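You operate a simulated robot arm through the tools that you are given. There is no shell and no other tool. Be economical: measure what you need, move in short steps, check, and stop when the job is done.

You run a simulated robot arm. Do the job below in one go: nothing can be reset, and whatever is moved stays where it is left.

Task
Set the three numbered sliders as the marks on the blue board show.
Fine: the board is in the cream box on the rails: open the lid to read it, leave the board in and close it again.

The check looks at the end state, three seconds after you hand in, the way a careful person would. Anything else that was tipped, shoved, dropped, spilled or broken makes it a failure. Lids that push on must go on centred and level and be pressed home; caps that screw on are set level and turned clockwise until they are tight.

Robot
A 6-joint arm with a two-finger parallel gripper, fixed in place. Base frame: the origin is at the foot of the arm, x ahead of it, y to its left, z up; the work surface is at about z = 0. Units: m, degrees, N and s.
With the tool pointing down near the work surface it reaches from about 0.14 to 0.58 m from the base axis. Its first joint turns from -66.0 to 66.0 degrees. Payload 2.1 kg.
The TCP is the grasp point between the finger pads, 0.03 m short of the fingertips. In the tool frame z runs along the fingers and y along their closing line. Largest opening 0.094 m; finger width 0.028, thickness 0.01; the body of the gripper, 0.05 by 0.096 m, starts 0.055 m behind the TCP.
Orientation is told as [roll, pitch, yaw] about the base's x, y, z axes, in that order, counted from this pose: with the fingers straight down and closing along the base's y, the tool's x points along the base's -x, its y along +y and its z along -z.

Tools
- The arm moves only by the tool jog_arm. Its argument "plan" is a list of rows, each a list of 3 entries, a list of its own where there are three numbers: the opening in per cent of the stroke, from 0 (shut) to 100 (fully open), then the shift along the tool's x, y, z in m, then the turn, a rotation vector about the tool's x, y, z in degrees. In form: [[grip, [tx, ty, tz], [rx, ry, rz]], ...]. A call has 1 to 10 rows; each row is the pose to reach, as a shift and turn from the pose commanded when the call began, along the tool's axes at that moment. Rows are played at 5 a second. More than 0.05 m and 8.6 degrees between two rows, or a gripper value outside its range, and nothing of the call is played. Where a pose cannot be reached the arm comes as near as it can. A force on the tool above 50 N (or 10 N above the force at the start of the call, whichever is more), or a blocked arm, ends the call early, and 0.2 s more pass. Each finger travels about 0.072 m/s and halts on what it meets, pressing with about 32 N; the grip force reading is that of the motor and also rises with nothing between the fingers. The clock runs only during rows and for 0.2 s after the last one: add rows that repeat a pose to give the fingers time. It gives the time, the measured TCP pose, the force on the tool (base axes), the opening and the grip force at its end, in the units of the frame above (readings bear some noise), with the torque about the TCP (base axes, N m) and any sound that the robot's microphone picked up.
- Cameras (640 x 400 px; columns grow to the right, rows downward): "scene" is fixed at [0.0309, -0.3562, 0.4984]; the picture's right is [0.91, -0.42, 0.00], its down [-0.20, -0.42, -0.89] and it looks along [0.37, 0.80, -0.46] (base axes); focal length 327 px, centre (320, 200). "wrist" rides on the gripper at [0.076, 0.014, -0.102] in the tool frame; the picture's right is [-0.18, 0.98, 0.00], its down [-0.75, -0.14, -0.64] and it looks along [-0.63, -0.12, 0.77] (tool axes); focal length 243 px, centre (320, 200). There is no depth. A picture from a camera that has moved, and an enlarged one, comes with that camera's place and axes in the base frame and with its lens. The place of the scene camera against the robot may be out by one fixed shift of up to 0.012 m in any direction.
- snapshot(camera): a new picture of that camera. No time passes.
- enlarge(camera, box): a new picture of the part [left, top, right, bottom] of that camera's present view, enlarged. No time passes.
- hand_in(): hands the job in; it is judged then, once.

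Work in short steps. Places have to be worked out from the pictures, the camera data and where the tool is seen: move nearer, look again, correct. Check each grasp and each placing, and mend what went wrong. You have 120 turns and 76 pictures in all, those below and enlarged ones among them. Open the gripper and draw the arm clear of the work before you hand the job in, unless the task says otherwise; then end with one line.

The tools are called after "Request:" by a JSON object that holds its "method" and its "body". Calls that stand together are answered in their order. jog_arm: Moves the arm, as the interface text tells. Its arguments: {"type":"object","properties":{"plan":{"type":"array"}},"required":["plan"]} The other tools are called the same way: snapshot (camera) takes a picture; enlarge (camera, box) takes an enlarged picture of a part of a camera's view; hand_in () hands the job in.

At the start:

```text
time_s: 0.0
ee_pos: [0.2786, 0.0702, 0.3209]
tool_rot: [0.0, 0.0, 0.0]
force: [0.0, 0.2, 0.2]
ft_torque: [-0.01, 0.0, 0.01]
gripper_width: 0.0936
grasp_force: 0.0
```

scene: 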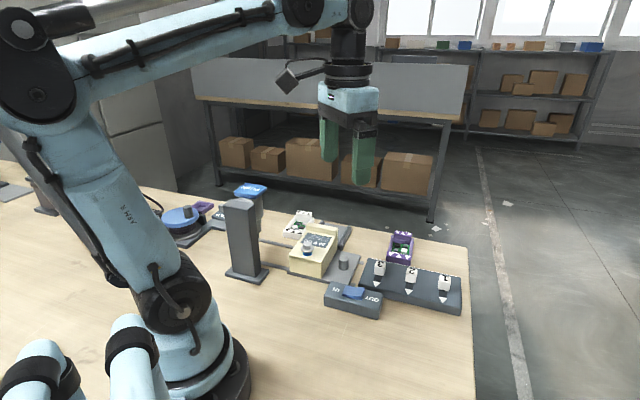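
wrist: 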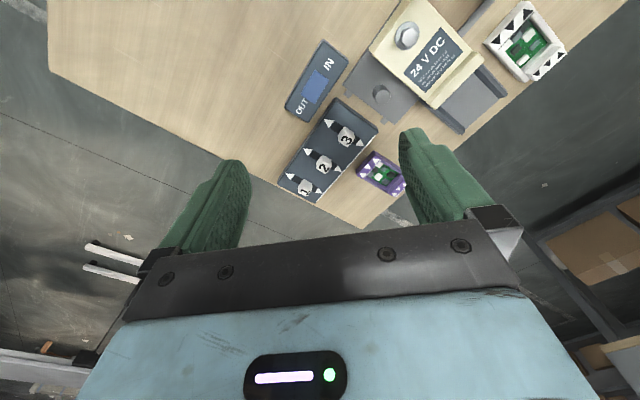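

I start by looking closer at the work area: box on rails, sliders, IN/OUT rocker.

Request:
{"method": "enlarge", "body": {"camera": "scene", "box": [220, 180, 480, 340]}}

Request:
{"method": "enlarge", "body": {"camera": "wrist", "box": [260, 0, 580, 200]}}

Request:
{"method": "enlarge", "body": {"camera": "scene", "box": [280, 200, 360, 290]}}

```text
2.46 times, centred on (350, 260) of scene
camera zoom: at [0.0309, -0.3562, 0.4984], right [0.91, -0.42, 0.0], down [-0.2, -0.42, -0.89], along [0.37, 0.8, -0.46], focal length 805 px, centre (246, 52)
```

zoom: 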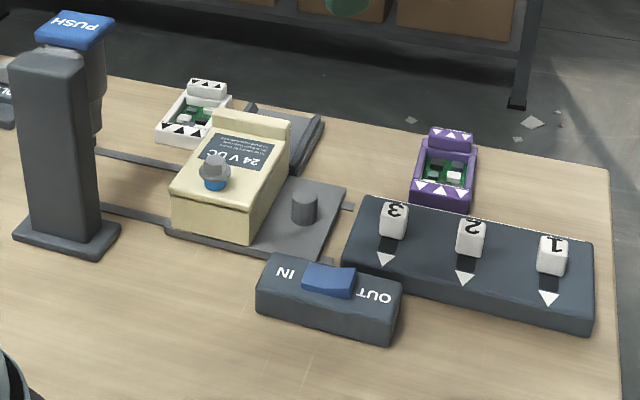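

```text
2.00 times, centred on (420, 100) of wrist
camera zoom: at [0.2028, 0.0836, 0.4243], right [0.18, 0.98, 0.0], down [0.75, -0.14, 0.64], along [0.63, -0.12, -0.77], focal length 485 px, centre (120, 400)
```

zoom: 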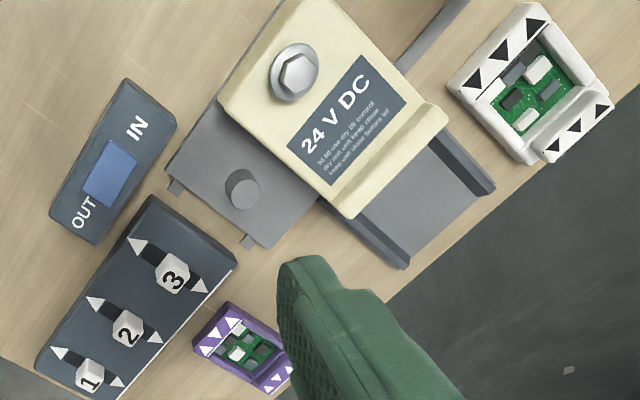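

```text
4.44 times, centred on (320, 245) of scene
camera zoom: at [0.0309, -0.3562, 0.4984], right [0.91, -0.42, 0.0], down [-0.2, -0.42, -0.89], along [0.37, 0.8, -0.46], focal length 1453 px, centre (320, 0)
```

zoom: 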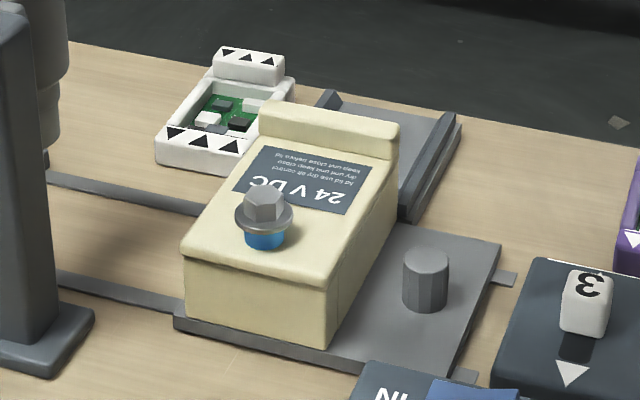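

Now look at the left part (blue disk, PUSH pillar) and read the label on the lid.

Request:
{"method": "enlarge", "body": {"camera": "scene", "box": [130, 170, 290, 290]}}

Request:
{"method": "jog_arm", "body": {"plan": [[100, [0.03, 0.03, 0], [0, 0, 0]], [100, [0.06, 0.06, 0], [0, 0, 0]], [100, [0.08, 0.1, 0], [0, 0, 0]], [100, [0.08, 0.1, 0], [0, 0, 0]]]}}

Request:
{"method": "snapshot", "body": {"camera": "wrist"}}

```text
3.33 times, centred on (210, 230) of scene
camera zoom: at [0.0309, -0.3562, 0.4984], right [0.91, -0.42, 0.0], down [-0.2, -0.42, -0.89], along [0.37, 0.8, -0.46], focal length 1090 px, centre (687, 100)
```

zoom: 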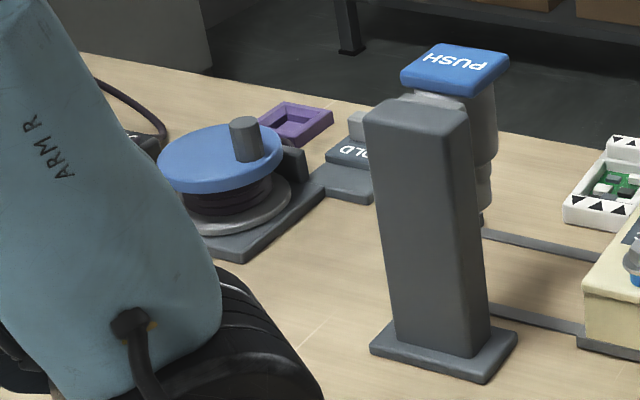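

```text
time_s: 1.0
ee_pos: [0.1988, 0.1731, 0.3199]
tool_rot: [0.1, 0.1, 0.0]
force: [-0.4, 0.0, 0.4]
ft_torque: [0.03, -0.04, 0.0]
gripper_width: 0.0939
grasp_force: 0.0
```

```text
69 pictures are left
camera wrist: at [0.1227, 0.1871, 0.4241], right [0.18, 0.98, 0.0], down [0.75, -0.14, 0.64], along [0.63, -0.12, -0.77], focal length 243 px, centre (320, 200)
```

wrist: 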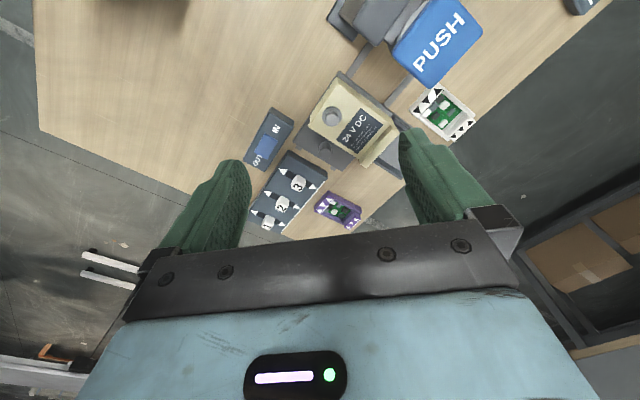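

Request:
{"method": "enlarge", "body": {"camera": "wrist", "box": [290, 60, 420, 180]}}

Request:
{"method": "jog_arm", "body": {"plan": [[100, [0.0, 0.04, 0], [0, 0, 7]], [100, [0.0, 0.08, 0], [0, 0, 14]], [100, [0.0, 0.12, 0], [0, 0, 14]], [100, [0.0, 0.12, 0], [0, 0, 14]]]}}

Request:
{"method": "snapshot", "body": {"camera": "wrist"}}

```text
3.33 times, centred on (355, 120) of wrist
camera zoom: at [0.1227, 0.1871, 0.4241], right [0.18, 0.98, 0.0], down [0.75, -0.14, 0.64], along [0.63, -0.12, -0.77], focal length 809 px, centre (203, 467)
```

zoom: 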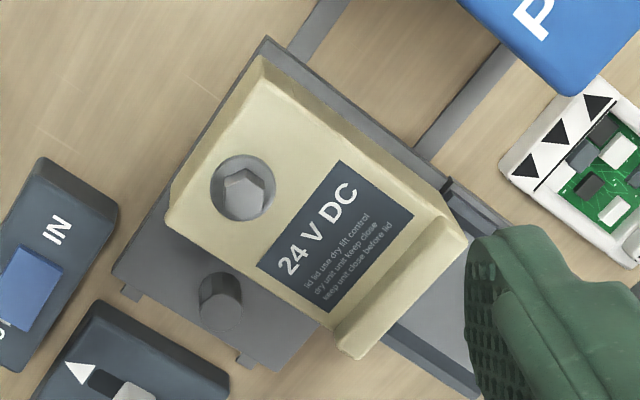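

```text
time_s: 2.0
ee_pos: [0.1991, 0.2916, 0.3195]
tool_rot: [0.0, 0.0, -14.1]
force: [-0.7, 0.9, 0.9]
ft_torque: [-0.01, 0.02, 0.0]
gripper_width: 0.094
grasp_force: 0.1
```

```text
67 pictures are left
camera wrist: at [0.1282, 0.3232, 0.4238], right [0.42, 0.91, 0.0], down [0.7, -0.32, 0.64], along [0.58, -0.27, -0.77], focal length 243 px, centre (320, 200)
```

wrist: 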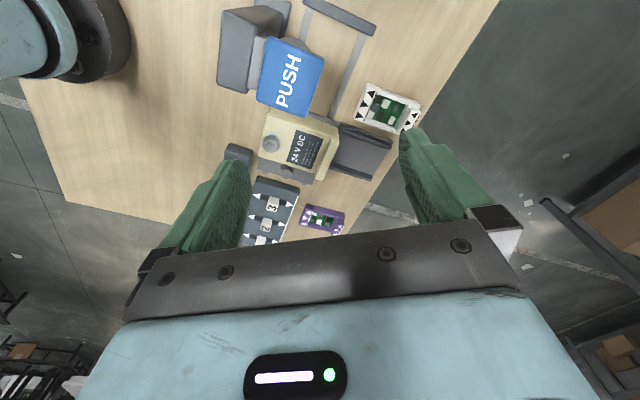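

The PUSH pillar overhangs the rails (probably a driver, IN/OUT its direction). I look at the left region.

Request:
{"method": "jog_arm", "body": {"plan": [[100, [0.0, 0.0, 0], [0, 0, 8]], [100, [0.0, 0.0, 0], [0, 0, 16]], [100, [0.0, 0.0, 0], [0, 0, 24]], [100, [0.0, 0.0, 0], [0, 0, 32]], [100, [0.0, 0.0, 0], [0, 0, 40]], [100, [0.0, 0.0, 0], [0, 0, 48]], [100, [0, 0, 0], [0, 0, 56]], [100, [0, 0, 0], [0, 0, 64]], [100, [0, 0, 0], [0, 0, 70]]]}}

Request:
{"method": "snapshot", "body": {"camera": "wrist"}}

```text
time_s: 4.0
ee_pos: [0.1991, 0.291, 0.3211]
tool_rot: [0.0, 0.0, -84.2]
force: [-0.1, 0.4, 0.7]
ft_torque: [-0.02, -0.01, 0.0]
gripper_width: 0.094
grasp_force: 0.2
```

```text
66 pictures are left
camera wrist: at [0.2055, 0.3669, 0.4249], right [1.0, -0.08, 0.0], down [-0.06, -0.76, 0.64], along [-0.05, -0.64, -0.77], focal length 243 px, centre (320, 200)
```

wrist: 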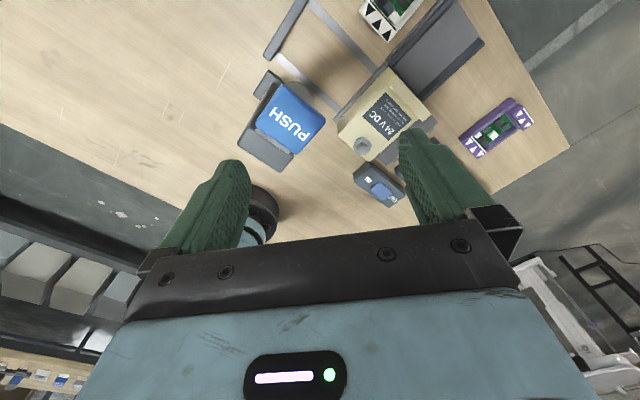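

Estimates: bolt ≈(0.259,0.175,0.06), PUSH pad ≈(0.168,0.279,0.193), rails run along (-0.7,0.7), carriage knob ≈(0.319,0.159). I turn the wrist towards yaw 135 so the camera trails on the near side of the rails.

Request:
{"method": "jog_arm", "body": {"plan": [[100, [-0.015, 0.0085, 0], [0, 0, -8]], [100, [-0.03, 0.017, 0], [0, 0, -16]], [100, [-0.045, 0.0255, 0], [0, 0, -24]], [100, [-0.06, 0.034, 0], [0, 0, -32]], [100, [-0.075, 0.0425, 0], [0, 0, -40]], [100, [-0.09, 0.051, 0], [0, 0, -48]], [100, [-0.105, 0.0595, 0], [0, 0, -56]], [100, [-0.12, 0.068, 0], [0, 0, -64]], [100, [-0.135, 0.0765, 0], [0, 0, -72]], [100, [-0.149, 0.085, 0], [0, 0, -80]]]}}

Request:
{"method": "jog_arm", "body": {"plan": [[100, [0, 0, 0], [0, 0, -8]], [100, [0, 0, 0], [0, 0, -16]], [100, [0, 0, 0], [0, 0, -24]], [100, [0, 0, 0], [0, 0, -32]], [100, [0, 0, 0], [0, 0, -40]], [100, [0, 0, 0], [0, 0, -48]], [100, [0, 0, 0], [0, 0, -56]], [100, [0, 0, 0], [0, 0, -64]], [100, [0, 0, 0], [0, 0, -72]], [100, [0, 0, 0], [0, 0, -80]]]}}

Request:
{"method": "jog_arm", "body": {"plan": [[100, [0, 0, 0], [0, 0, -8]], [100, [0, 0, 0], [0, 0, -16]], [100, [0, 0, 0], [0, 0, -24]], [100, [0, 0, 0], [0, 0, -32]], [100, [0, 0, 0], [0, 0, -40]], [100, [0, 0, 0], [0, 0, -48]], [100, [0, 0, 0], [0, 0, -56]], [100, [0, 0, 0], [0, 0, -59]]]}}

Request:
{"method": "snapshot", "body": {"camera": "wrist"}}

```text
time_s: 6.2
ee_pos: [0.2993, 0.1511, 0.3192]
tool_rot: [-0.1, 0.0, -3.9]
force: [0.7, 0.6, 0.4]
ft_torque: [0.01, 0.02, 0.0]
gripper_width: 0.094
grasp_force: 0.1
```

```text
time_s: 8.4
ee_pos: [0.2988, 0.1518, 0.3213]
tool_rot: [0.0, -0.1, 76.1]
force: [-0.4, -0.5, 0.2]
ft_torque: [-0.01, 0.0, -0.03]
gripper_width: 0.0941
grasp_force: 0.0
```

```text
time_s: 10.2
ee_pos: [0.299, 0.1509, 0.321]
tool_rot: [-0.1, 0.0, 135.2]
force: [-0.8, -0.3, -0.8]
ft_torque: [0.02, -0.02, 0.01]
gripper_width: 0.0937
grasp_force: 0.0
```

```text
65 pictures are left
camera wrist: at [0.3428, 0.0866, 0.4239], right [-0.82, -0.57, 0.0], down [-0.44, 0.63, 0.64], along [-0.36, 0.53, -0.77], focal length 243 px, centre (320, 200)
```

wrist: 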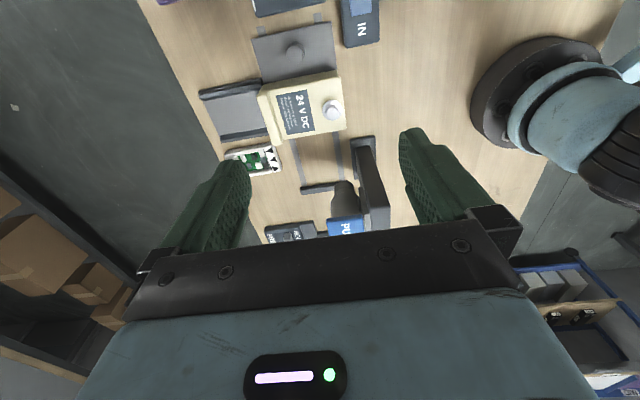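

Yaw 135 works. Enlarge the pillar area and the items beyond.

Request:
{"method": "enlarge", "body": {"camera": "wrist", "box": [220, 130, 420, 255]}}

Request:
{"method": "enlarge", "body": {"camera": "wrist", "box": [190, 0, 390, 125]}}

```text
3.20 times, centred on (320, 192) of wrist
camera zoom: at [0.3428, 0.0866, 0.4239], right [-0.82, -0.57, 0.0], down [-0.44, 0.63, 0.64], along [-0.36, 0.53, -0.77], focal length 776 px, centre (320, 224)
```

zoom: 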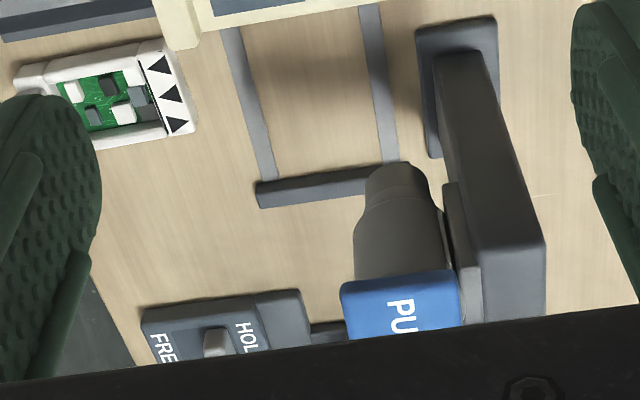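

```text
3.20 times, centred on (290, 62) of wrist
camera zoom: at [0.3428, 0.0866, 0.4239], right [-0.82, -0.57, 0.0], down [-0.44, 0.63, 0.64], along [-0.36, 0.53, -0.77], focal length 776 px, centre (416, 640)
```

zoom: 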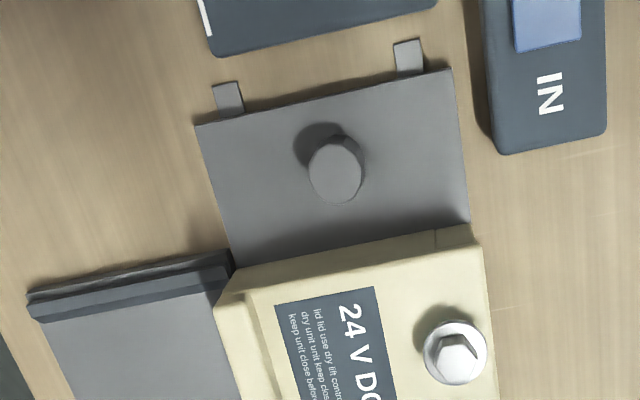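

Request:
{"method": "enlarge", "body": {"camera": "scene", "box": [310, 270, 400, 330]}}

Request:
{"method": "enlarge", "body": {"camera": "scene", "box": [210, 170, 360, 290]}}

```text
6.67 times, centred on (355, 300) of scene
camera zoom: at [0.0309, -0.3562, 0.4984], right [0.91, -0.42, 0.0], down [-0.2, -0.42, -0.89], along [0.37, 0.8, -0.46], focal length 2180 px, centre (87, -467)
```

zoom: 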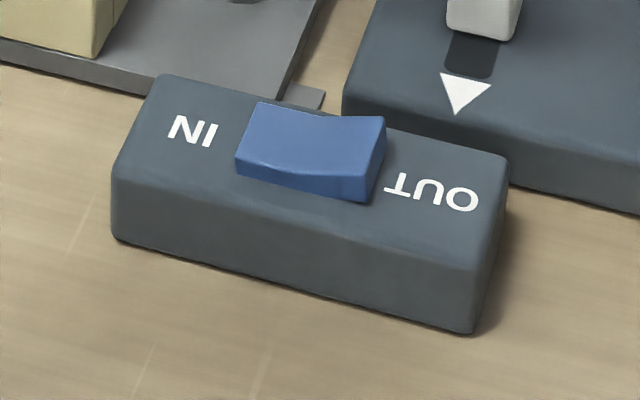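

```text
3.33 times, centred on (285, 230) of scene
camera zoom: at [0.0309, -0.3562, 0.4984], right [0.91, -0.42, 0.0], down [-0.2, -0.42, -0.89], along [0.37, 0.8, -0.46], focal length 1090 px, centre (437, 100)
```

zoom: 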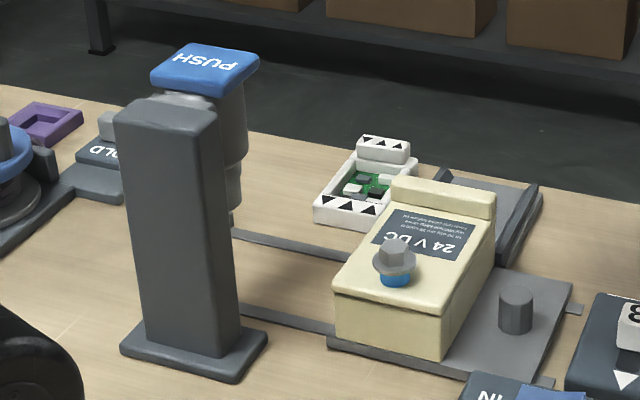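

The rocker's OUT end is raised, so it's currently IN; OUT end at about (0.317,0.046). I move above it, with the fingers shut, for a look.

Request:
{"method": "jog_arm", "body": {"plan": [[60, [0.018, 0.012, 0.03], [0, 0, 0]], [30, [0.036, 0.024, 0.06], [0, 0, 0]], [0, [0.054, 0.036, 0.09], [0, 0, 0]], [0, [0.072, 0.05, 0.12], [0, 0, 0]], [0, [0.087, 0.0615, 0.16], [0, 0, 0]], [0, [0.087, 0.0615, 0.19], [0, 0, 0]], [0, [0.087, 0.0615, 0.2], [0, 0, 0]]]}}

Request:
{"method": "snapshot", "body": {"camera": "wrist"}}

Request:
{"method": "enlarge", "body": {"camera": "scene", "box": [290, 180, 450, 330]}}

```text
time_s: 11.8
ee_pos: [0.3189, 0.046, 0.1211]
tool_rot: [-0.1, -0.1, 135.0]
force: [-0.2, 0.5, -0.2]
ft_torque: [0.0, 0.03, 0.03]
gripper_width: 0.0001
grasp_force: 32.4
```

```text
60 pictures are left
camera wrist: at [0.3623, -0.0185, 0.2238], right [-0.82, -0.57, 0.0], down [-0.43, 0.63, 0.64], along [-0.36, 0.53, -0.77], focal length 243 px, centre (320, 200)
```

wrist: 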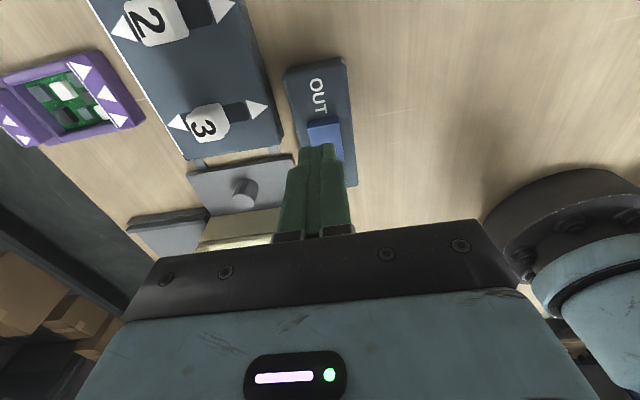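

```text
2.67 times, centred on (370, 255) of scene
camera zoom: at [0.0309, -0.3562, 0.4984], right [0.91, -0.42, 0.0], down [-0.2, -0.42, -0.89], along [0.37, 0.8, -0.46], focal length 872 px, centre (187, 53)
```

zoom: 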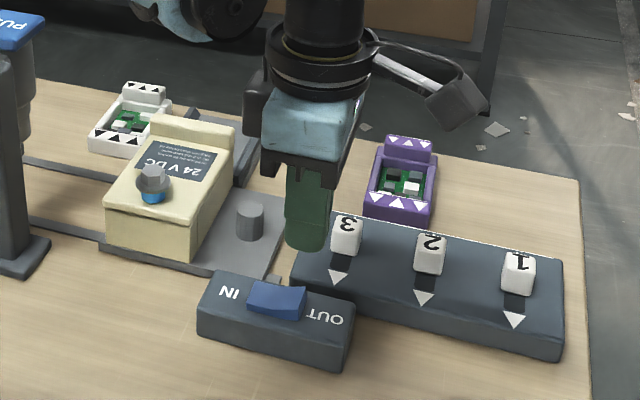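

I correct by ~6 mm sideways and press down on the OUT end in small steps (contact stops the call).

Request:
{"method": "jog_arm", "body": {"plan": [[0, [-0.0014, 0.0057, 0.02], [0, 0, 0]], [0, [-0.0014, 0.0057, 0.036], [0, 0, 0]], [0, [-0.0014, 0.0057, 0.042], [0, 0, 0]], [0, [-0.0014, 0.0057, 0.046], [0, 0, 0]], [0, [-0.0014, 0.0057, 0.05], [0, 0, 0]]]}}

Request:
{"method": "enlarge", "body": {"camera": "scene", "box": [310, 250, 400, 330]}}

```text
time_s: 13.0
ee_pos: [0.3135, 0.0424, 0.0718]
tool_rot: [-0.1, 0.1, 135.0]
force: [1.8, -1.8, 2.0]
ft_torque: [-0.04, -0.02, -0.01]
gripper_width: 0.0002
grasp_force: 32.2
```

```text
5.00 times, centred on (355, 290) of scene
camera zoom: at [0.0309, -0.3562, 0.4984], right [0.91, -0.42, 0.0], down [-0.2, -0.42, -0.89], along [0.37, 0.8, -0.46], focal length 1635 px, centre (145, -250)
```

zoom: 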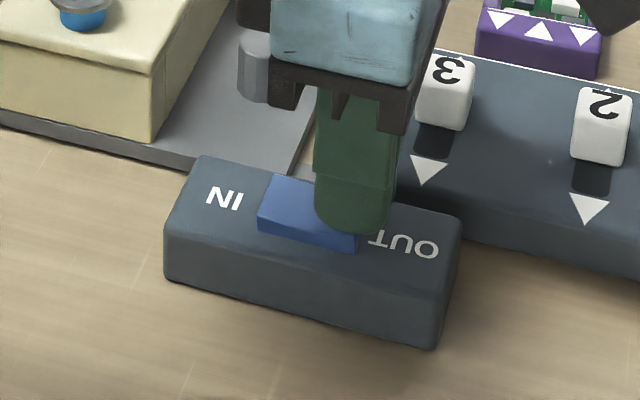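

The rocker has already tipped (OUT end level or lower). I press slightly further, then lift.

Request:
{"method": "jog_arm", "body": {"plan": [[0, [0, 0, 0.003], [0, 0, 0]], [0, [0, 0, 0.006], [0, 0, 0]], [0, [0, 0, 0.009], [0, 0, 0]]]}}

Request:
{"method": "jog_arm", "body": {"plan": [[0, [0, 0, -0.02], [0, 0, 0]], [0, [0, 0, -0.06], [0, 0, 0]], [30, [0, 0, -0.08], [0, 0, 0]]]}}

Request:
{"method": "enlarge", "body": {"camera": "scene", "box": [310, 250, 400, 330]}}

```text
time_s: 13.4
ee_pos: [0.3133, 0.0423, 0.0694]
tool_rot: [0.1, 0.0, 134.9]
force: [-1.3, -0.1, 11.1]
ft_torque: [0.06, 0.11, 0.04]
gripper_width: 0.0
grasp_force: 31.9
heard: click
stopped in row 2: the force on the tool passed its limit at 69 N (the readings are from after the stop); the commanded pose is now the measured one
```

```text
time_s: 14.2
ee_pos: [0.3131, 0.0429, 0.15]
tool_rot: [0.2, 0.0, 135.0]
force: [-0.6, -0.1, 0.7]
ft_torque: [0.01, -0.05, -0.01]
gripper_width: 0.0284
grasp_force: 0.1
```

```text
5.00 times, centred on (355, 290) of scene
camera zoom: at [0.0309, -0.3562, 0.4984], right [0.91, -0.42, 0.0], down [-0.2, -0.42, -0.89], along [0.37, 0.8, -0.46], focal length 1635 px, centre (145, -250)
```

zoom: 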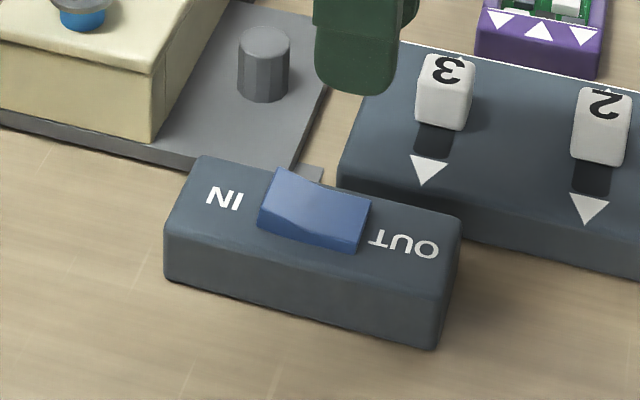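

OUT is set (click heard, rocker tipped). Now I move above the carriage knob, about (0.338,0.152), with the gripper half open and look.

Request:
{"method": "jog_arm", "body": {"plan": [[50, [-0.02, -0.03, 0], [0, 0, 0]], [60, [-0.04, -0.06, 0], [0, 0, 0]], [60, [-0.0594, -0.0948, 0], [0, 0, 0]], [60, [-0.0594, -0.0948, 0.02], [0, 0, 0]]]}}

Request:
{"method": "snapshot", "body": {"camera": "wrist"}}

Request:
{"method": "enlarge", "body": {"camera": "scene", "box": [270, 180, 430, 300]}}

```text
time_s: 15.2
ee_pos: [0.3399, 0.153, 0.1287]
tool_rot: [0.2, 0.0, 135.1]
force: [-0.8, 0.3, -0.3]
ft_torque: [0.02, 0.03, -0.05]
gripper_width: 0.0564
grasp_force: 0.0
```

```text
56 pictures are left
camera wrist: at [0.383, 0.0892, 0.232], right [-0.83, -0.56, 0.0], down [-0.43, 0.63, 0.64], along [-0.36, 0.53, -0.77], focal length 243 px, centre (320, 200)
```

wrist: 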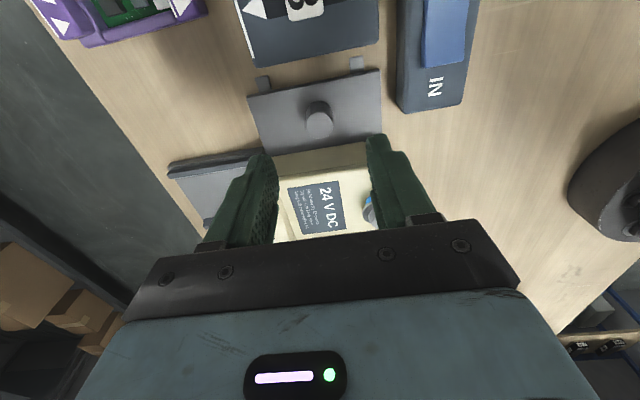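

```text
3.33 times, centred on (350, 240) of scene
camera zoom: at [0.0309, -0.3561, 0.4984], right [0.91, -0.42, 0.0], down [-0.2, -0.42, -0.89], along [0.37, 0.8, -0.46], focal length 1090 px, centre (220, 67)
```

zoom: 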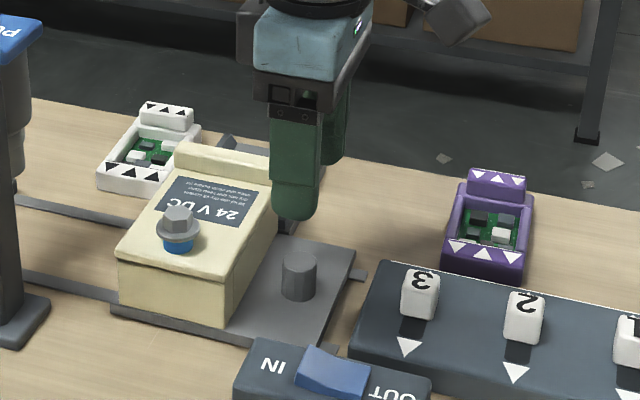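

Knob is directly below the TCP. I descend to z≈0.045 and grip.

Request:
{"method": "jog_arm", "body": {"plan": [[60, [0, 0, 0.03], [0, 0, 0]], [60, [0, 0, 0.06], [0, 0, 0]], [60, [0, 0, 0.075], [0, 0, 0]], [60, [0, 0, 0.083], [0, 0, 0]], [0, [0, 0, 0.083], [0, 0, 0]], [0, [0, 0, 0.083], [0, 0, 0]], [0, [0, 0, 0.083], [0, 0, 0]]]}}

Request:
{"method": "snapshot", "body": {"camera": "wrist"}}

```text
time_s: 16.8
ee_pos: [0.3405, 0.1532, 0.046]
tool_rot: [-0.4, 0.1, 135.0]
force: [27.2, 26.9, -24.5]
ft_torque: [0.15, 0.48, -0.27]
gripper_width: 0.0238
grasp_force: 44.8
```

```text
54 pictures are left
camera wrist: at [0.3838, 0.0884, 0.1494], right [-0.82, -0.57, -0.01], down [-0.44, 0.63, 0.64], along [-0.36, 0.53, -0.77], focal length 243 px, centre (320, 200)
```

wrist: 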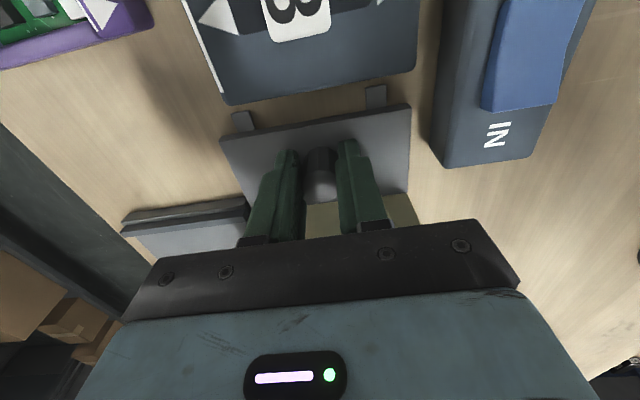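

Gripped, but a ~38 N side force along +v; I nudge 2 mm that way to relieve.

Request:
{"method": "jog_arm", "body": {"plan": [[0, [0, -0.001, 0], [0, 0, 0]], [0, [0, -0.002, 0], [0, 0, 0]]]}}

```text
time_s: 17.4
ee_pos: [0.3415, 0.154, 0.046]
tool_rot: [-0.3, 0.1, 135.1]
force: [15.6, 25.0, -30.1]
ft_torque: [-0.29, -0.3, -0.15]
gripper_width: 0.0236
grasp_force: 45.0
```

Request:
{"method": "jog_arm", "body": {"plan": [[0, [0, -0.002, 0.0], [0, 0, 0]], [0, [0, -0.002, 0.001], [0, 0, 0]], [0, [-0.005, -0.002, 0.001], [0, 0, 0]], [0, [-0.01, -0.002, 0.001], [0, 0, 0]]]}}

```text
time_s: 18.4
ee_pos: [0.3337, 0.1607, 0.0447]
tool_rot: [0.1, 0.1, 135.0]
force: [4.0, 0.0, 38.5]
ft_torque: [0.35, -0.51, -0.05]
gripper_width: 0.0236
grasp_force: 44.5
```

The carriage follows. Continue along the rails in gentle steps.

Request:
{"method": "jog_arm", "body": {"plan": [[0, [-0.01, 0, -0.0006], [0, 0, 0]], [0, [-0.02, 0, -0.0006], [0, 0, 0]], [0, [-0.03, 0, -0.0006], [0, 0, 0]], [0, [-0.04, 0, -0.0006], [0, 0, 0]], [0, [-0.05, 0, -0.0006], [0, 0, 0]], [0, [-0.06, 0, -0.0006], [0, 0, 0]], [0, [-0.07, 0, -0.0006], [0, 0, 0]], [0, [-0.08, 0, -0.0006], [0, 0, 0]]]}}

Request:
{"method": "snapshot", "body": {"camera": "wrist"}}

Request:
{"method": "snapshot", "body": {"camera": "scene"}}

```text
time_s: 20.2
ee_pos: [0.2766, 0.2173, 0.0442]
tool_rot: [0.2, 0.0, 134.9]
force: [-2.2, -3.5, -23.5]
ft_torque: [-0.02, -0.56, 0.01]
gripper_width: 0.0236
grasp_force: 44.5
```

```text
53 pictures are left
camera wrist: at [0.3208, 0.1534, 0.1486], right [-0.82, -0.57, 0.0], down [-0.43, 0.63, 0.64], along [-0.36, 0.53, -0.77], focal length 243 px, centre (320, 200)
```

wrist: 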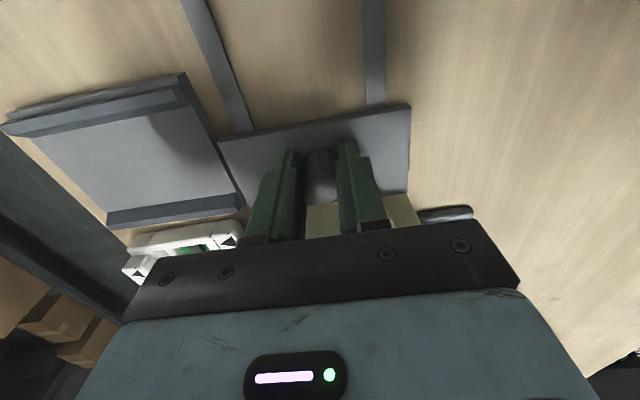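

```text
52 pictures are left
```

scene: 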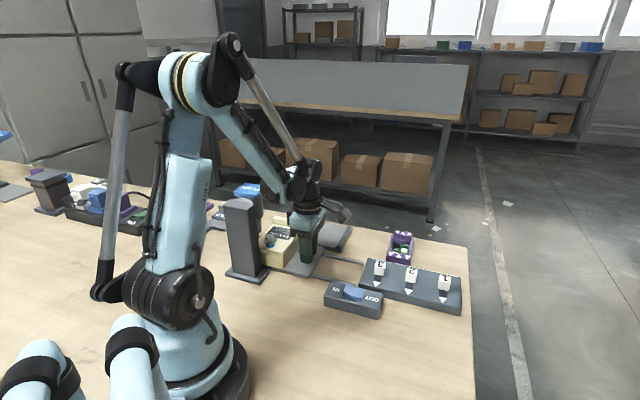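

About 9 cm travelled; the tray stays put. I continue carefully to the end stop.

Request:
{"method": "jog_arm", "body": {"plan": [[0, [-0.008, 0, 0.0004], [0, 0, 0]], [0, [-0.016, 0, 0.0004], [0, 0, 0]], [0, [-0.024, 0, 0.0004], [0, 0, 0]], [0, [-0.03, 0, 0.0004], [0, 0, 0]], [0, [-0.034, 0, 0.0004], [0, 0, 0]], [0, [-0.038, 0, 0.0004], [0, 0, 0]], [0, [-0.042, 0, 0.0004], [0, 0, 0]], [0, [-0.046, 0, 0.0004], [0, 0, 0]], [0, [-0.05, 0, 0.0004], [0, 0, 0]], [0, [-0.054, 0, 0.0004], [0, 0, 0]]]}}

Request:
{"method": "enlarge", "body": {"camera": "scene", "box": [210, 170, 350, 290]}}

```text
time_s: 22.4
ee_pos: [0.2424, 0.2507, 0.0448]
tool_rot: [0.2, 0.8, 134.7]
force: [17.7, -37.9, -1.7]
ft_torque: [-0.35, -0.77, 0.03]
gripper_width: 0.0236
grasp_force: 44.8
```

```text
3.33 times, centred on (280, 230) of scene
camera zoom: at [0.0309, -0.3562, 0.4984], right [0.91, -0.42, 0.0], down [-0.2, -0.42, -0.89], along [0.37, 0.8, -0.46], focal length 1090 px, centre (453, 100)
```

zoom: 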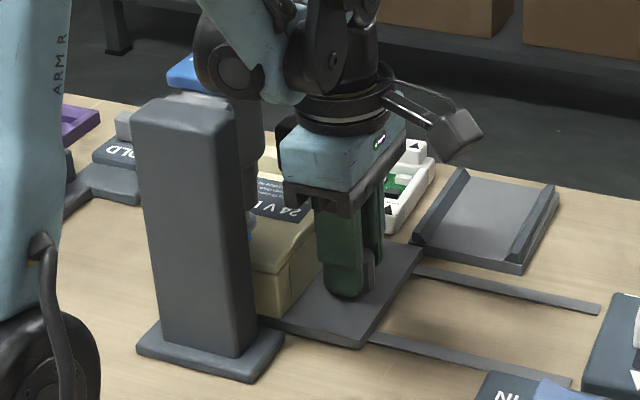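

Force along -u of ~39 N after 0.137 m travel: at the end stop, as predicted under the driver. I release, rise and withdraw.

Request:
{"method": "jog_arm", "body": {"plan": [[20, [0.003, 0, 0], [0, 0, 0]], [60, [0.004, 0, 0], [0, 0, 0]], [60, [0.004, 0, -0.02], [0, 0, 0]], [60, [0.004, 0, -0.04], [0, 0, 0]], [60, [0.04, 0, -0.06], [0, 0, 0]], [60, [0.08, 0, -0.08], [0, 0, 0]], [60, [0.1, 0, -0.12], [0, 0, 0]], [40, [0.1, 0, -0.16], [0, 0, 0]], [0, [0.1, 0, -0.2], [0, 0, 0]], [0, [0.1, 0, -0.22], [0, 0, 0]]]}}

Request:
{"method": "snapshot", "body": {"camera": "wrist"}}

Request:
{"method": "enlarge", "body": {"camera": "scene", "box": [210, 170, 350, 290]}}

```text
time_s: 24.6
ee_pos: [0.3133, 0.1849, 0.2666]
tool_rot: [0.2, 0.0, 135.1]
force: [0.3, -1.0, -0.7]
ft_torque: [-0.01, 0.02, -0.05]
gripper_width: 0.0001
grasp_force: 31.9
```

```text
50 pictures are left
camera wrist: at [0.3565, 0.1208, 0.3696], right [-0.82, -0.57, 0.0], down [-0.43, 0.63, 0.64], along [-0.36, 0.53, -0.77], focal length 243 px, centre (320, 200)
```

wrist: 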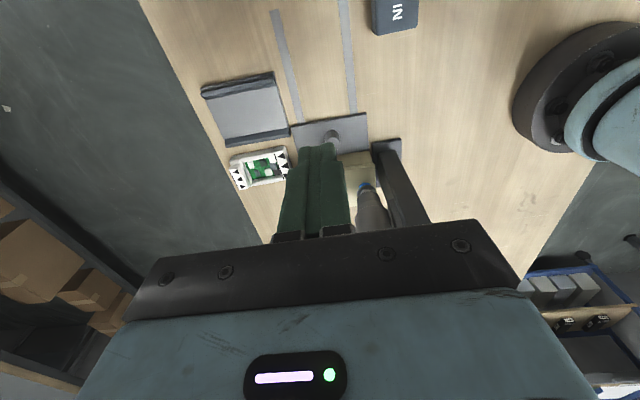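

```text
3.33 times, centred on (280, 230) of scene
camera zoom: at [0.0309, -0.3562, 0.4984], right [0.91, -0.42, 0.0], down [-0.2, -0.42, -0.89], along [0.37, 0.8, -0.46], focal length 1090 px, centre (453, 100)
```

zoom: 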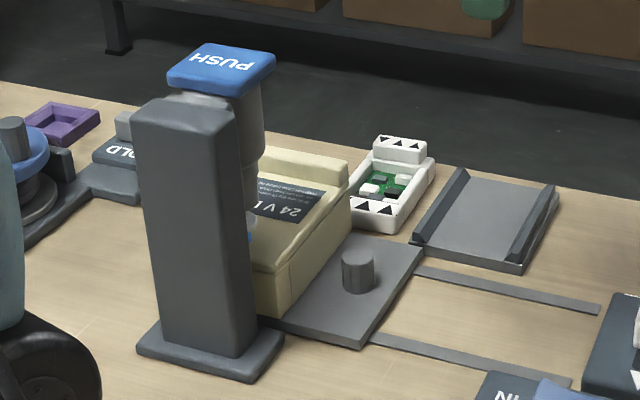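

Carriage is under the driver. I move above the PUSH pad at (0.168,0.279) with fingers shut.

Request:
{"method": "jog_arm", "body": {"plan": [[0, [-0.03, 0.006, -0.02], [0, 0, 0]], [0, [-0.065, 0.014, -0.02], [0, 0, 0]], [0, [-0.1, 0.021, -0.02], [0, 0, 0]], [0, [-0.135, 0.028, -0.02], [0, 0, 0]], [0, [-0.169, 0.036, -0.02], [0, 0, 0]], [0, [-0.169, 0.036, -0.02], [0, 0, 0]]]}}

Request:
{"method": "enlarge", "body": {"camera": "scene", "box": [190, 130, 330, 250]}}

Request:
{"method": "snapshot", "body": {"camera": "wrist"}}

```text
time_s: 26.0
ee_pos: [0.1672, 0.2783, 0.2853]
tool_rot: [0.2, -0.1, 135.0]
force: [0.6, 0.0, -0.6]
ft_torque: [0.0, 0.01, 0.02]
gripper_width: 0.0001
grasp_force: 32.3
```

```text
3.33 times, centred on (260, 190) of scene
camera zoom: at [0.0309, -0.3562, 0.4984], right [0.91, -0.42, 0.0], down [-0.2, -0.42, -0.89], along [0.37, 0.8, -0.46], focal length 1090 px, centre (520, 233)
```

zoom: 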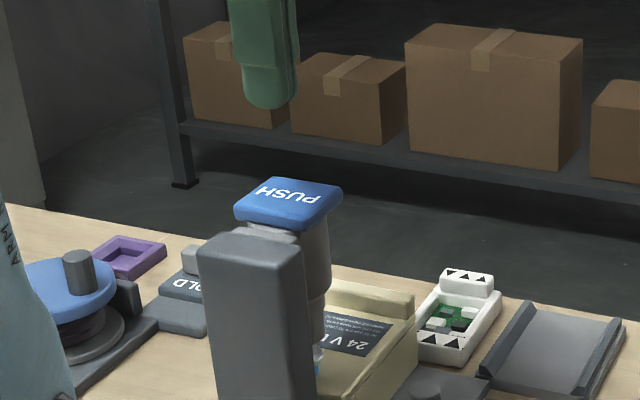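

```text
47 pictures are left
camera wrist: at [0.2099, 0.2133, 0.3892], right [-0.83, -0.56, 0.0], down [-0.43, 0.63, 0.64], along [-0.36, 0.53, -0.77], focal length 243 px, centre (320, 200)
```

wrist: 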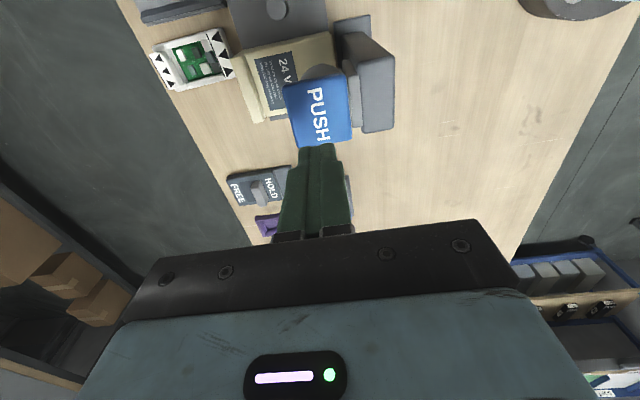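

PUSH pad centre is ~(0.170,0.273). Descend to near contact then press gently.

Request:
{"method": "jog_arm", "body": {"plan": [[0, [0.0057, 0.0014, 0.03], [0, 0, 0]], [0, [0.0057, 0.0014, 0.05], [0, 0, 0]], [0, [0.0057, 0.0014, 0.057], [0, 0, 0]], [0, [0.0057, 0.0014, 0.062], [0, 0, 0]], [0, [0.0057, 0.0014, 0.066], [0, 0, 0]], [0, [0.0057, 0.0014, 0.07], [0, 0, 0]], [0, [0.0057, 0.0014, 0.074], [0, 0, 0]]]}}

Request:
{"method": "enlarge", "body": {"camera": "scene", "box": [190, 150, 330, 270]}}

```text
time_s: 27.8
ee_pos: [0.1683, 0.2738, 0.211]
tool_rot: [0.2, 0.1, 135.1]
force: [-0.4, -0.2, 8.4]
ft_torque: [0.06, 0.04, -0.01]
gripper_width: 0.0004
grasp_force: 31.8
stopped in row 7: the force on the tool passed its limit at 54 N (the readings are from after the stop); the commanded pose is now the measured one
```

```text
3.33 times, centred on (260, 210) of scene
camera zoom: at [0.0309, -0.3562, 0.4984], right [0.91, -0.42, 0.0], down [-0.2, -0.42, -0.89], along [0.37, 0.8, -0.46], focal length 1090 px, centre (520, 167)
```

zoom: 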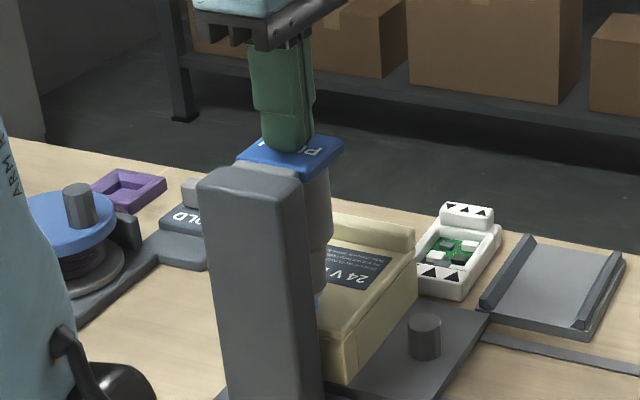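

The pad has sunk ~1 cm. I press a little more and hold, listening.

Request:
{"method": "jog_arm", "body": {"plan": [[0, [0, 0, 0.001], [0, 0, 0]], [0, [0, 0, 0.002], [0, 0, 0]], [0, [0, 0, 0.002], [0, 0, 0]], [0, [0, 0, 0.002], [0, 0, 0]], [0, [0, 0, 0.002], [0, 0, 0]], [0, [0, 0, 0.002], [0, 0, 0]], [0, [0, 0, 0.002], [0, 0, 0]], [0, [0, 0, 0.002], [0, 0, 0]]]}}

Request:
{"method": "enlarge", "body": {"camera": "scene", "box": [230, 190, 310, 280]}}

```text
time_s: 28.4
ee_pos: [0.1682, 0.2734, 0.2124]
tool_rot: [0.2, 0.0, 135.0]
force: [0.3, -1.3, 8.8]
ft_torque: [0.1, 0.05, -0.03]
gripper_width: 0.0001
grasp_force: 32.0
stopped in row 3: the force on the tool passed its limit at 55 N (the readings are from after the stop); the commanded pose is now the measured one
```

```text
4.44 times, centred on (270, 235) of scene
camera zoom: at [0.0309, -0.3562, 0.4984], right [0.91, -0.42, 0.0], down [-0.2, -0.42, -0.89], along [0.37, 0.8, -0.46], focal length 1453 px, centre (542, 44)
```

zoom: 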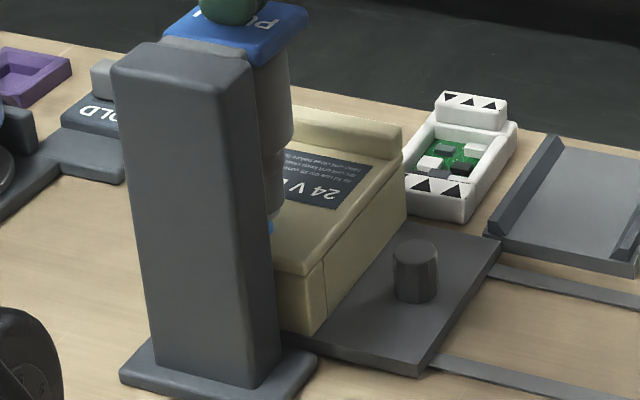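

It bottoms out on the bolt. I hold with a lighter, steady press for 2 s.

Request:
{"method": "jog_arm", "body": {"plan": [[0, [0, 0, 0.0006], [0, 0, 0]], [0, [0, 0, 0.001], [0, 0, 0]], [0, [0, 0, 0.001], [0, 0, 0]], [0, [0, 0, 0.001], [0, 0, 0]], [0, [0, 0, 0.001], [0, 0, 0]], [0, [0, 0, 0.001], [0, 0, 0]], [0, [0, 0, 0.001], [0, 0, 0]], [0, [0, 0, 0.001], [0, 0, 0]], [0, [0, 0, 0.001], [0, 0, 0]], [0, [0, 0, 0.001], [0, 0, 0]]]}}

Request:
{"method": "enlarge", "body": {"camera": "scene", "box": [230, 190, 310, 280]}}

```text
time_s: 30.7
ee_pos: [0.1693, 0.2743, 0.2112]
tool_rot: [0.3, 0.2, 135.0]
force: [-0.4, -0.9, 9.1]
ft_torque: [0.11, 0.02, -0.02]
gripper_width: 0.0
grasp_force: 31.9
stopped in row 10: the force on the tool passed its limit at 50 N (the readings are from after the stop); the commanded pose is now the measured one
```

```text
4.44 times, centred on (270, 235) of scene
camera zoom: at [0.0309, -0.3562, 0.4984], right [0.91, -0.42, 0.0], down [-0.2, -0.42, -0.89], along [0.37, 0.8, -0.46], focal length 1453 px, centre (542, 44)
```

zoom: 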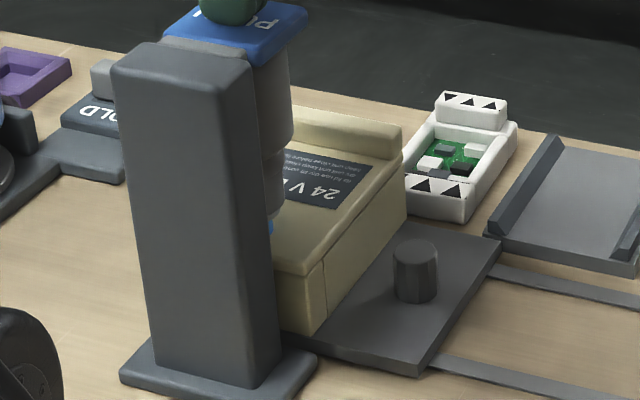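

No motor sound yet. I lift off and look at the bolt and driver from the side.

Request:
{"method": "jog_arm", "body": {"plan": [[0, [0, 0, -0.03], [0, 0, 0]], [0, [0, 0, -0.07], [0, 0, 0]], [0, [0.05, 0, -0.07], [0, 0, 0]], [0, [0.1, 0, -0.07], [0, 0, 0]], [0, [0.15, 0, -0.06], [0, 0, 0]], [0, [0.17, 0, -0.02], [0, 0, 0]], [0, [0.17, 0, 0.0], [0, 0, 0]]]}}

Request:
{"method": "snapshot", "body": {"camera": "wrist"}}

Request:
{"method": "enlarge", "body": {"camera": "scene", "box": [230, 190, 310, 280]}}

```text
refused: row 5 steps farther than a row can; nothing moved
```

```text
43 pictures are left
camera wrist: at [0.2125, 0.2102, 0.3157], right [-0.82, -0.57, 0.01], down [-0.43, 0.64, 0.64], along [-0.36, 0.53, -0.77], focal length 243 px, centre (320, 200)
```

wrist: 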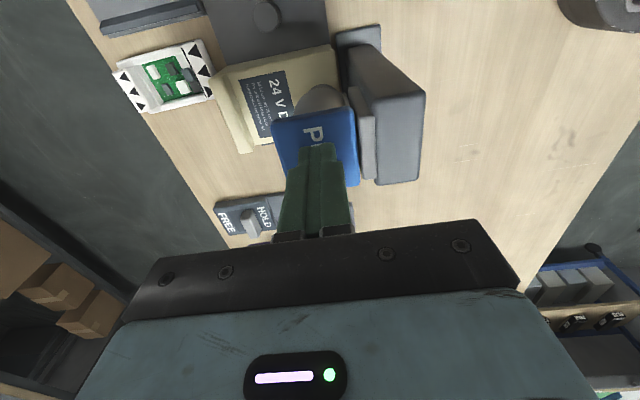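

```text
4.44 times, centred on (270, 235) of scene
camera zoom: at [0.0309, -0.3562, 0.4984], right [0.91, -0.42, 0.0], down [-0.2, -0.42, -0.89], along [0.37, 0.8, -0.46], focal length 1453 px, centre (542, 44)
```

zoom: 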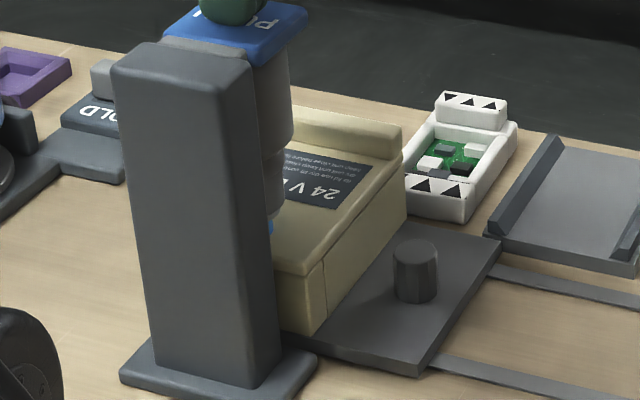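

Row step too long; redo with shorter steps.

Request:
{"method": "jog_arm", "body": {"plan": [[0, [0, 0, -0.03], [0, 0, 0]], [0, [0, 0, -0.07], [0, 0, 0]], [0, [0.045, 0, -0.07], [0, 0, 0]], [0, [0.09, 0, -0.07], [0, 0, 0]], [0, [0.13, 0, -0.06], [0, 0, 0]], [0, [0.17, 0, -0.04], [0, 0, 0]], [0, [0.18, 0, 0.0], [0, 0, 0]], [0, [0.18, 0, 0.03], [0, 0, 0]]]}}

Request:
{"method": "snapshot", "body": {"camera": "wrist"}}

Request:
{"method": "enlarge", "body": {"camera": "scene", "box": [230, 190, 310, 280]}}

```text
time_s: 32.5
ee_pos: [0.2971, 0.1464, 0.182]
tool_rot: [0.2, 0.1, 135.1]
force: [0.0, 0.0, -0.5]
ft_torque: [0.0, 0.02, -0.02]
gripper_width: 0.0
grasp_force: 31.7
```

```text
41 pictures are left
camera wrist: at [0.3409, 0.0829, 0.2864], right [-0.82, -0.57, 0.0], down [-0.43, 0.64, 0.64], along [-0.36, 0.53, -0.77], focal length 243 px, centre (320, 200)
```

wrist: 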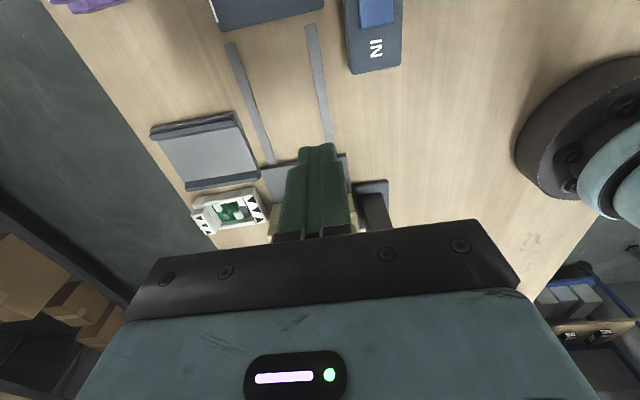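

```text
4.44 times, centred on (270, 235) of scene
camera zoom: at [0.0309, -0.3562, 0.4984], right [0.91, -0.42, 0.0], down [-0.2, -0.42, -0.89], along [0.37, 0.8, -0.46], focal length 1453 px, centre (542, 44)
```

zoom: 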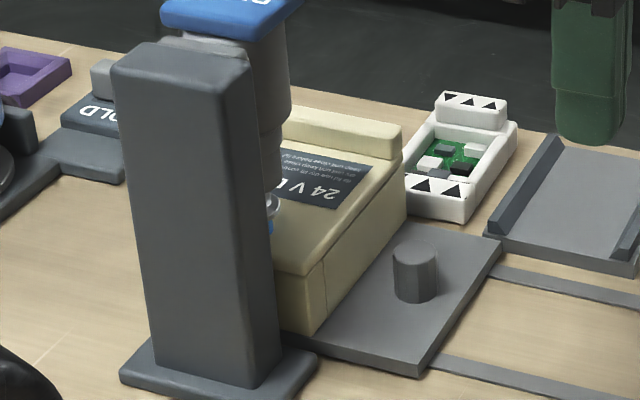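

Pad sprang back. To be sure the carriage is fully against the stop (and bolt centred), I push the knob again with closed fingers from the near side.

Request:
{"method": "jog_arm", "body": {"plan": [[0, [-0.03, -0.015, 0.02], [0, 0, 0]], [0, [-0.06, -0.03, 0.045], [0, 0, 0]], [0, [-0.0725, -0.0355, 0.08], [0, 0, 0]], [0, [-0.0725, -0.0355, 0.115], [0, 0, 0]], [0, [-0.0725, -0.0355, 0.135], [0, 0, 0]], [0, [-0.08, -0.0355, 0.135], [0, 0, 0]], [0, [-0.085, -0.0355, 0.135], [0, 0, 0]], [0, [-0.09, -0.0355, 0.135], [0, 0, 0]], [0, [-0.095, -0.0355, 0.135], [0, 0, 0]], [0, [-0.1, -0.0355, 0.135], [0, 0, 0]]]}}

```text
time_s: 34.4
ee_pos: [0.2623, 0.2305, 0.0464]
tool_rot: [0.3, 1.3, 134.5]
force: [2.0, -1.8, -0.1]
ft_torque: [0.0, -0.05, 0.03]
gripper_width: 0.0
grasp_force: 32.0
stopped in row 9: the force on the tool passed its limit at 56 N (the readings are from after the stop); the commanded pose is now the measured one
```

Seated at the stop (56 N). I retreat and press PUSH again.

Request:
{"method": "jog_arm", "body": {"plan": [[0, [0.02, 0, -0.02], [0, 0, 0]], [0, [0.04, 0, -0.06], [0, 0, 0]], [0, [0.05, 0, -0.1], [0, 0, 0]], [0, [0.05, 0, -0.14], [0, 0, 0]], [0, [0.05, 0, -0.18], [0, 0, 0]], [0, [0.04, 0.01, -0.22], [0, 0, 0]], [0, [0.0, 0.02, -0.23], [0, 0, 0]], [0, [-0.04, 0.03, -0.23], [0, 0, 0]], [0, [-0.08, 0.035, -0.23], [0, 0, 0]], [0, [-0.097, 0.036, -0.23], [0, 0, 0]]]}}

Request:
{"method": "snapshot", "body": {"camera": "wrist"}}

```text
time_s: 36.6
ee_pos: [0.164, 0.28, 0.2755]
tool_rot: [0.3, 1.3, 134.5]
force: [0.4, -0.3, 0.4]
ft_torque: [-0.02, 0.03, -0.03]
gripper_width: 0.0
grasp_force: 32.0
```

```text
39 pictures are left
camera wrist: at [0.207, 0.2163, 0.38], right [-0.83, -0.56, 0.0], down [-0.44, 0.65, 0.62], along [-0.35, 0.52, -0.78], focal length 243 px, centre (320, 200)
```

wrist: 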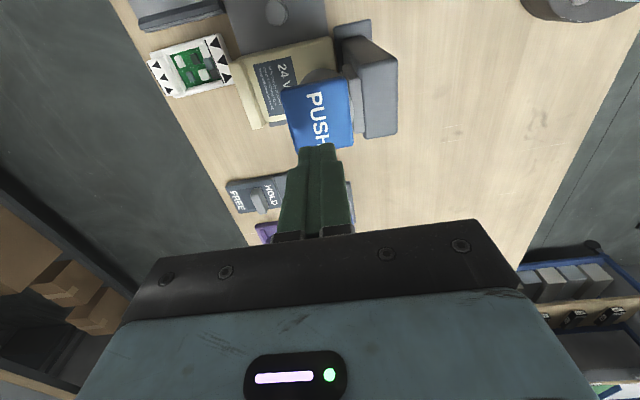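

Request:
{"method": "jog_arm", "body": {"plan": [[0, [0.009, 0.0, 0.025], [0, 0, 0]], [0, [0.009, 0.0, 0.045], [0, 0, 0]], [0, [0.009, 0, 0.055], [0, 0, 0]], [0, [0.009, 0, 0.059], [0, 0, 0]], [0, [0.009, 0, 0.061], [0, 0, 0]], [0, [0.009, 0, 0.063], [0, 0, 0]], [0, [0.009, 0, 0.063], [0, 0, 0]], [0, [0.009, 0, 0.064], [0, 0, 0]], [0, [0.009, 0, 0.064], [0, 0, 0]], [0, [0.009, 0, 0.064], [0, 0, 0]]]}}

Request:
{"method": "enlarge", "body": {"camera": "scene", "box": [230, 190, 310, 280]}}

```text
time_s: 38.8
ee_pos: [0.1722, 0.2723, 0.2125]
tool_rot: [0.2, 1.2, 134.5]
force: [-3.8, -4.1, 50.0]
ft_torque: [0.41, 0.53, 0.13]
gripper_width: 0.0002
grasp_force: 31.9
```

```text
4.44 times, centred on (270, 235) of scene
camera zoom: at [0.0308, -0.3563, 0.4983], right [0.91, -0.42, 0.0], down [-0.2, -0.42, -0.89], along [0.37, 0.8, -0.46], focal length 1453 px, centre (542, 44)
```

zoom: 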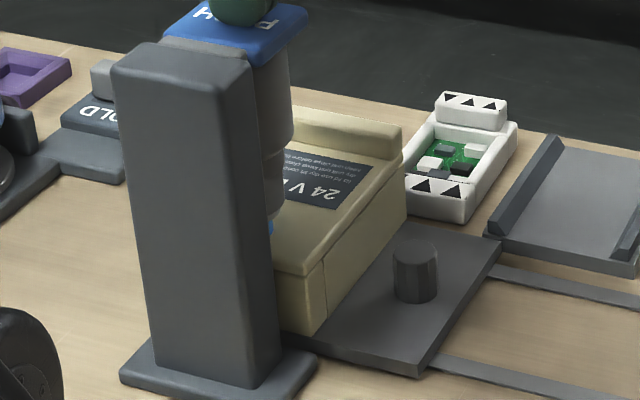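

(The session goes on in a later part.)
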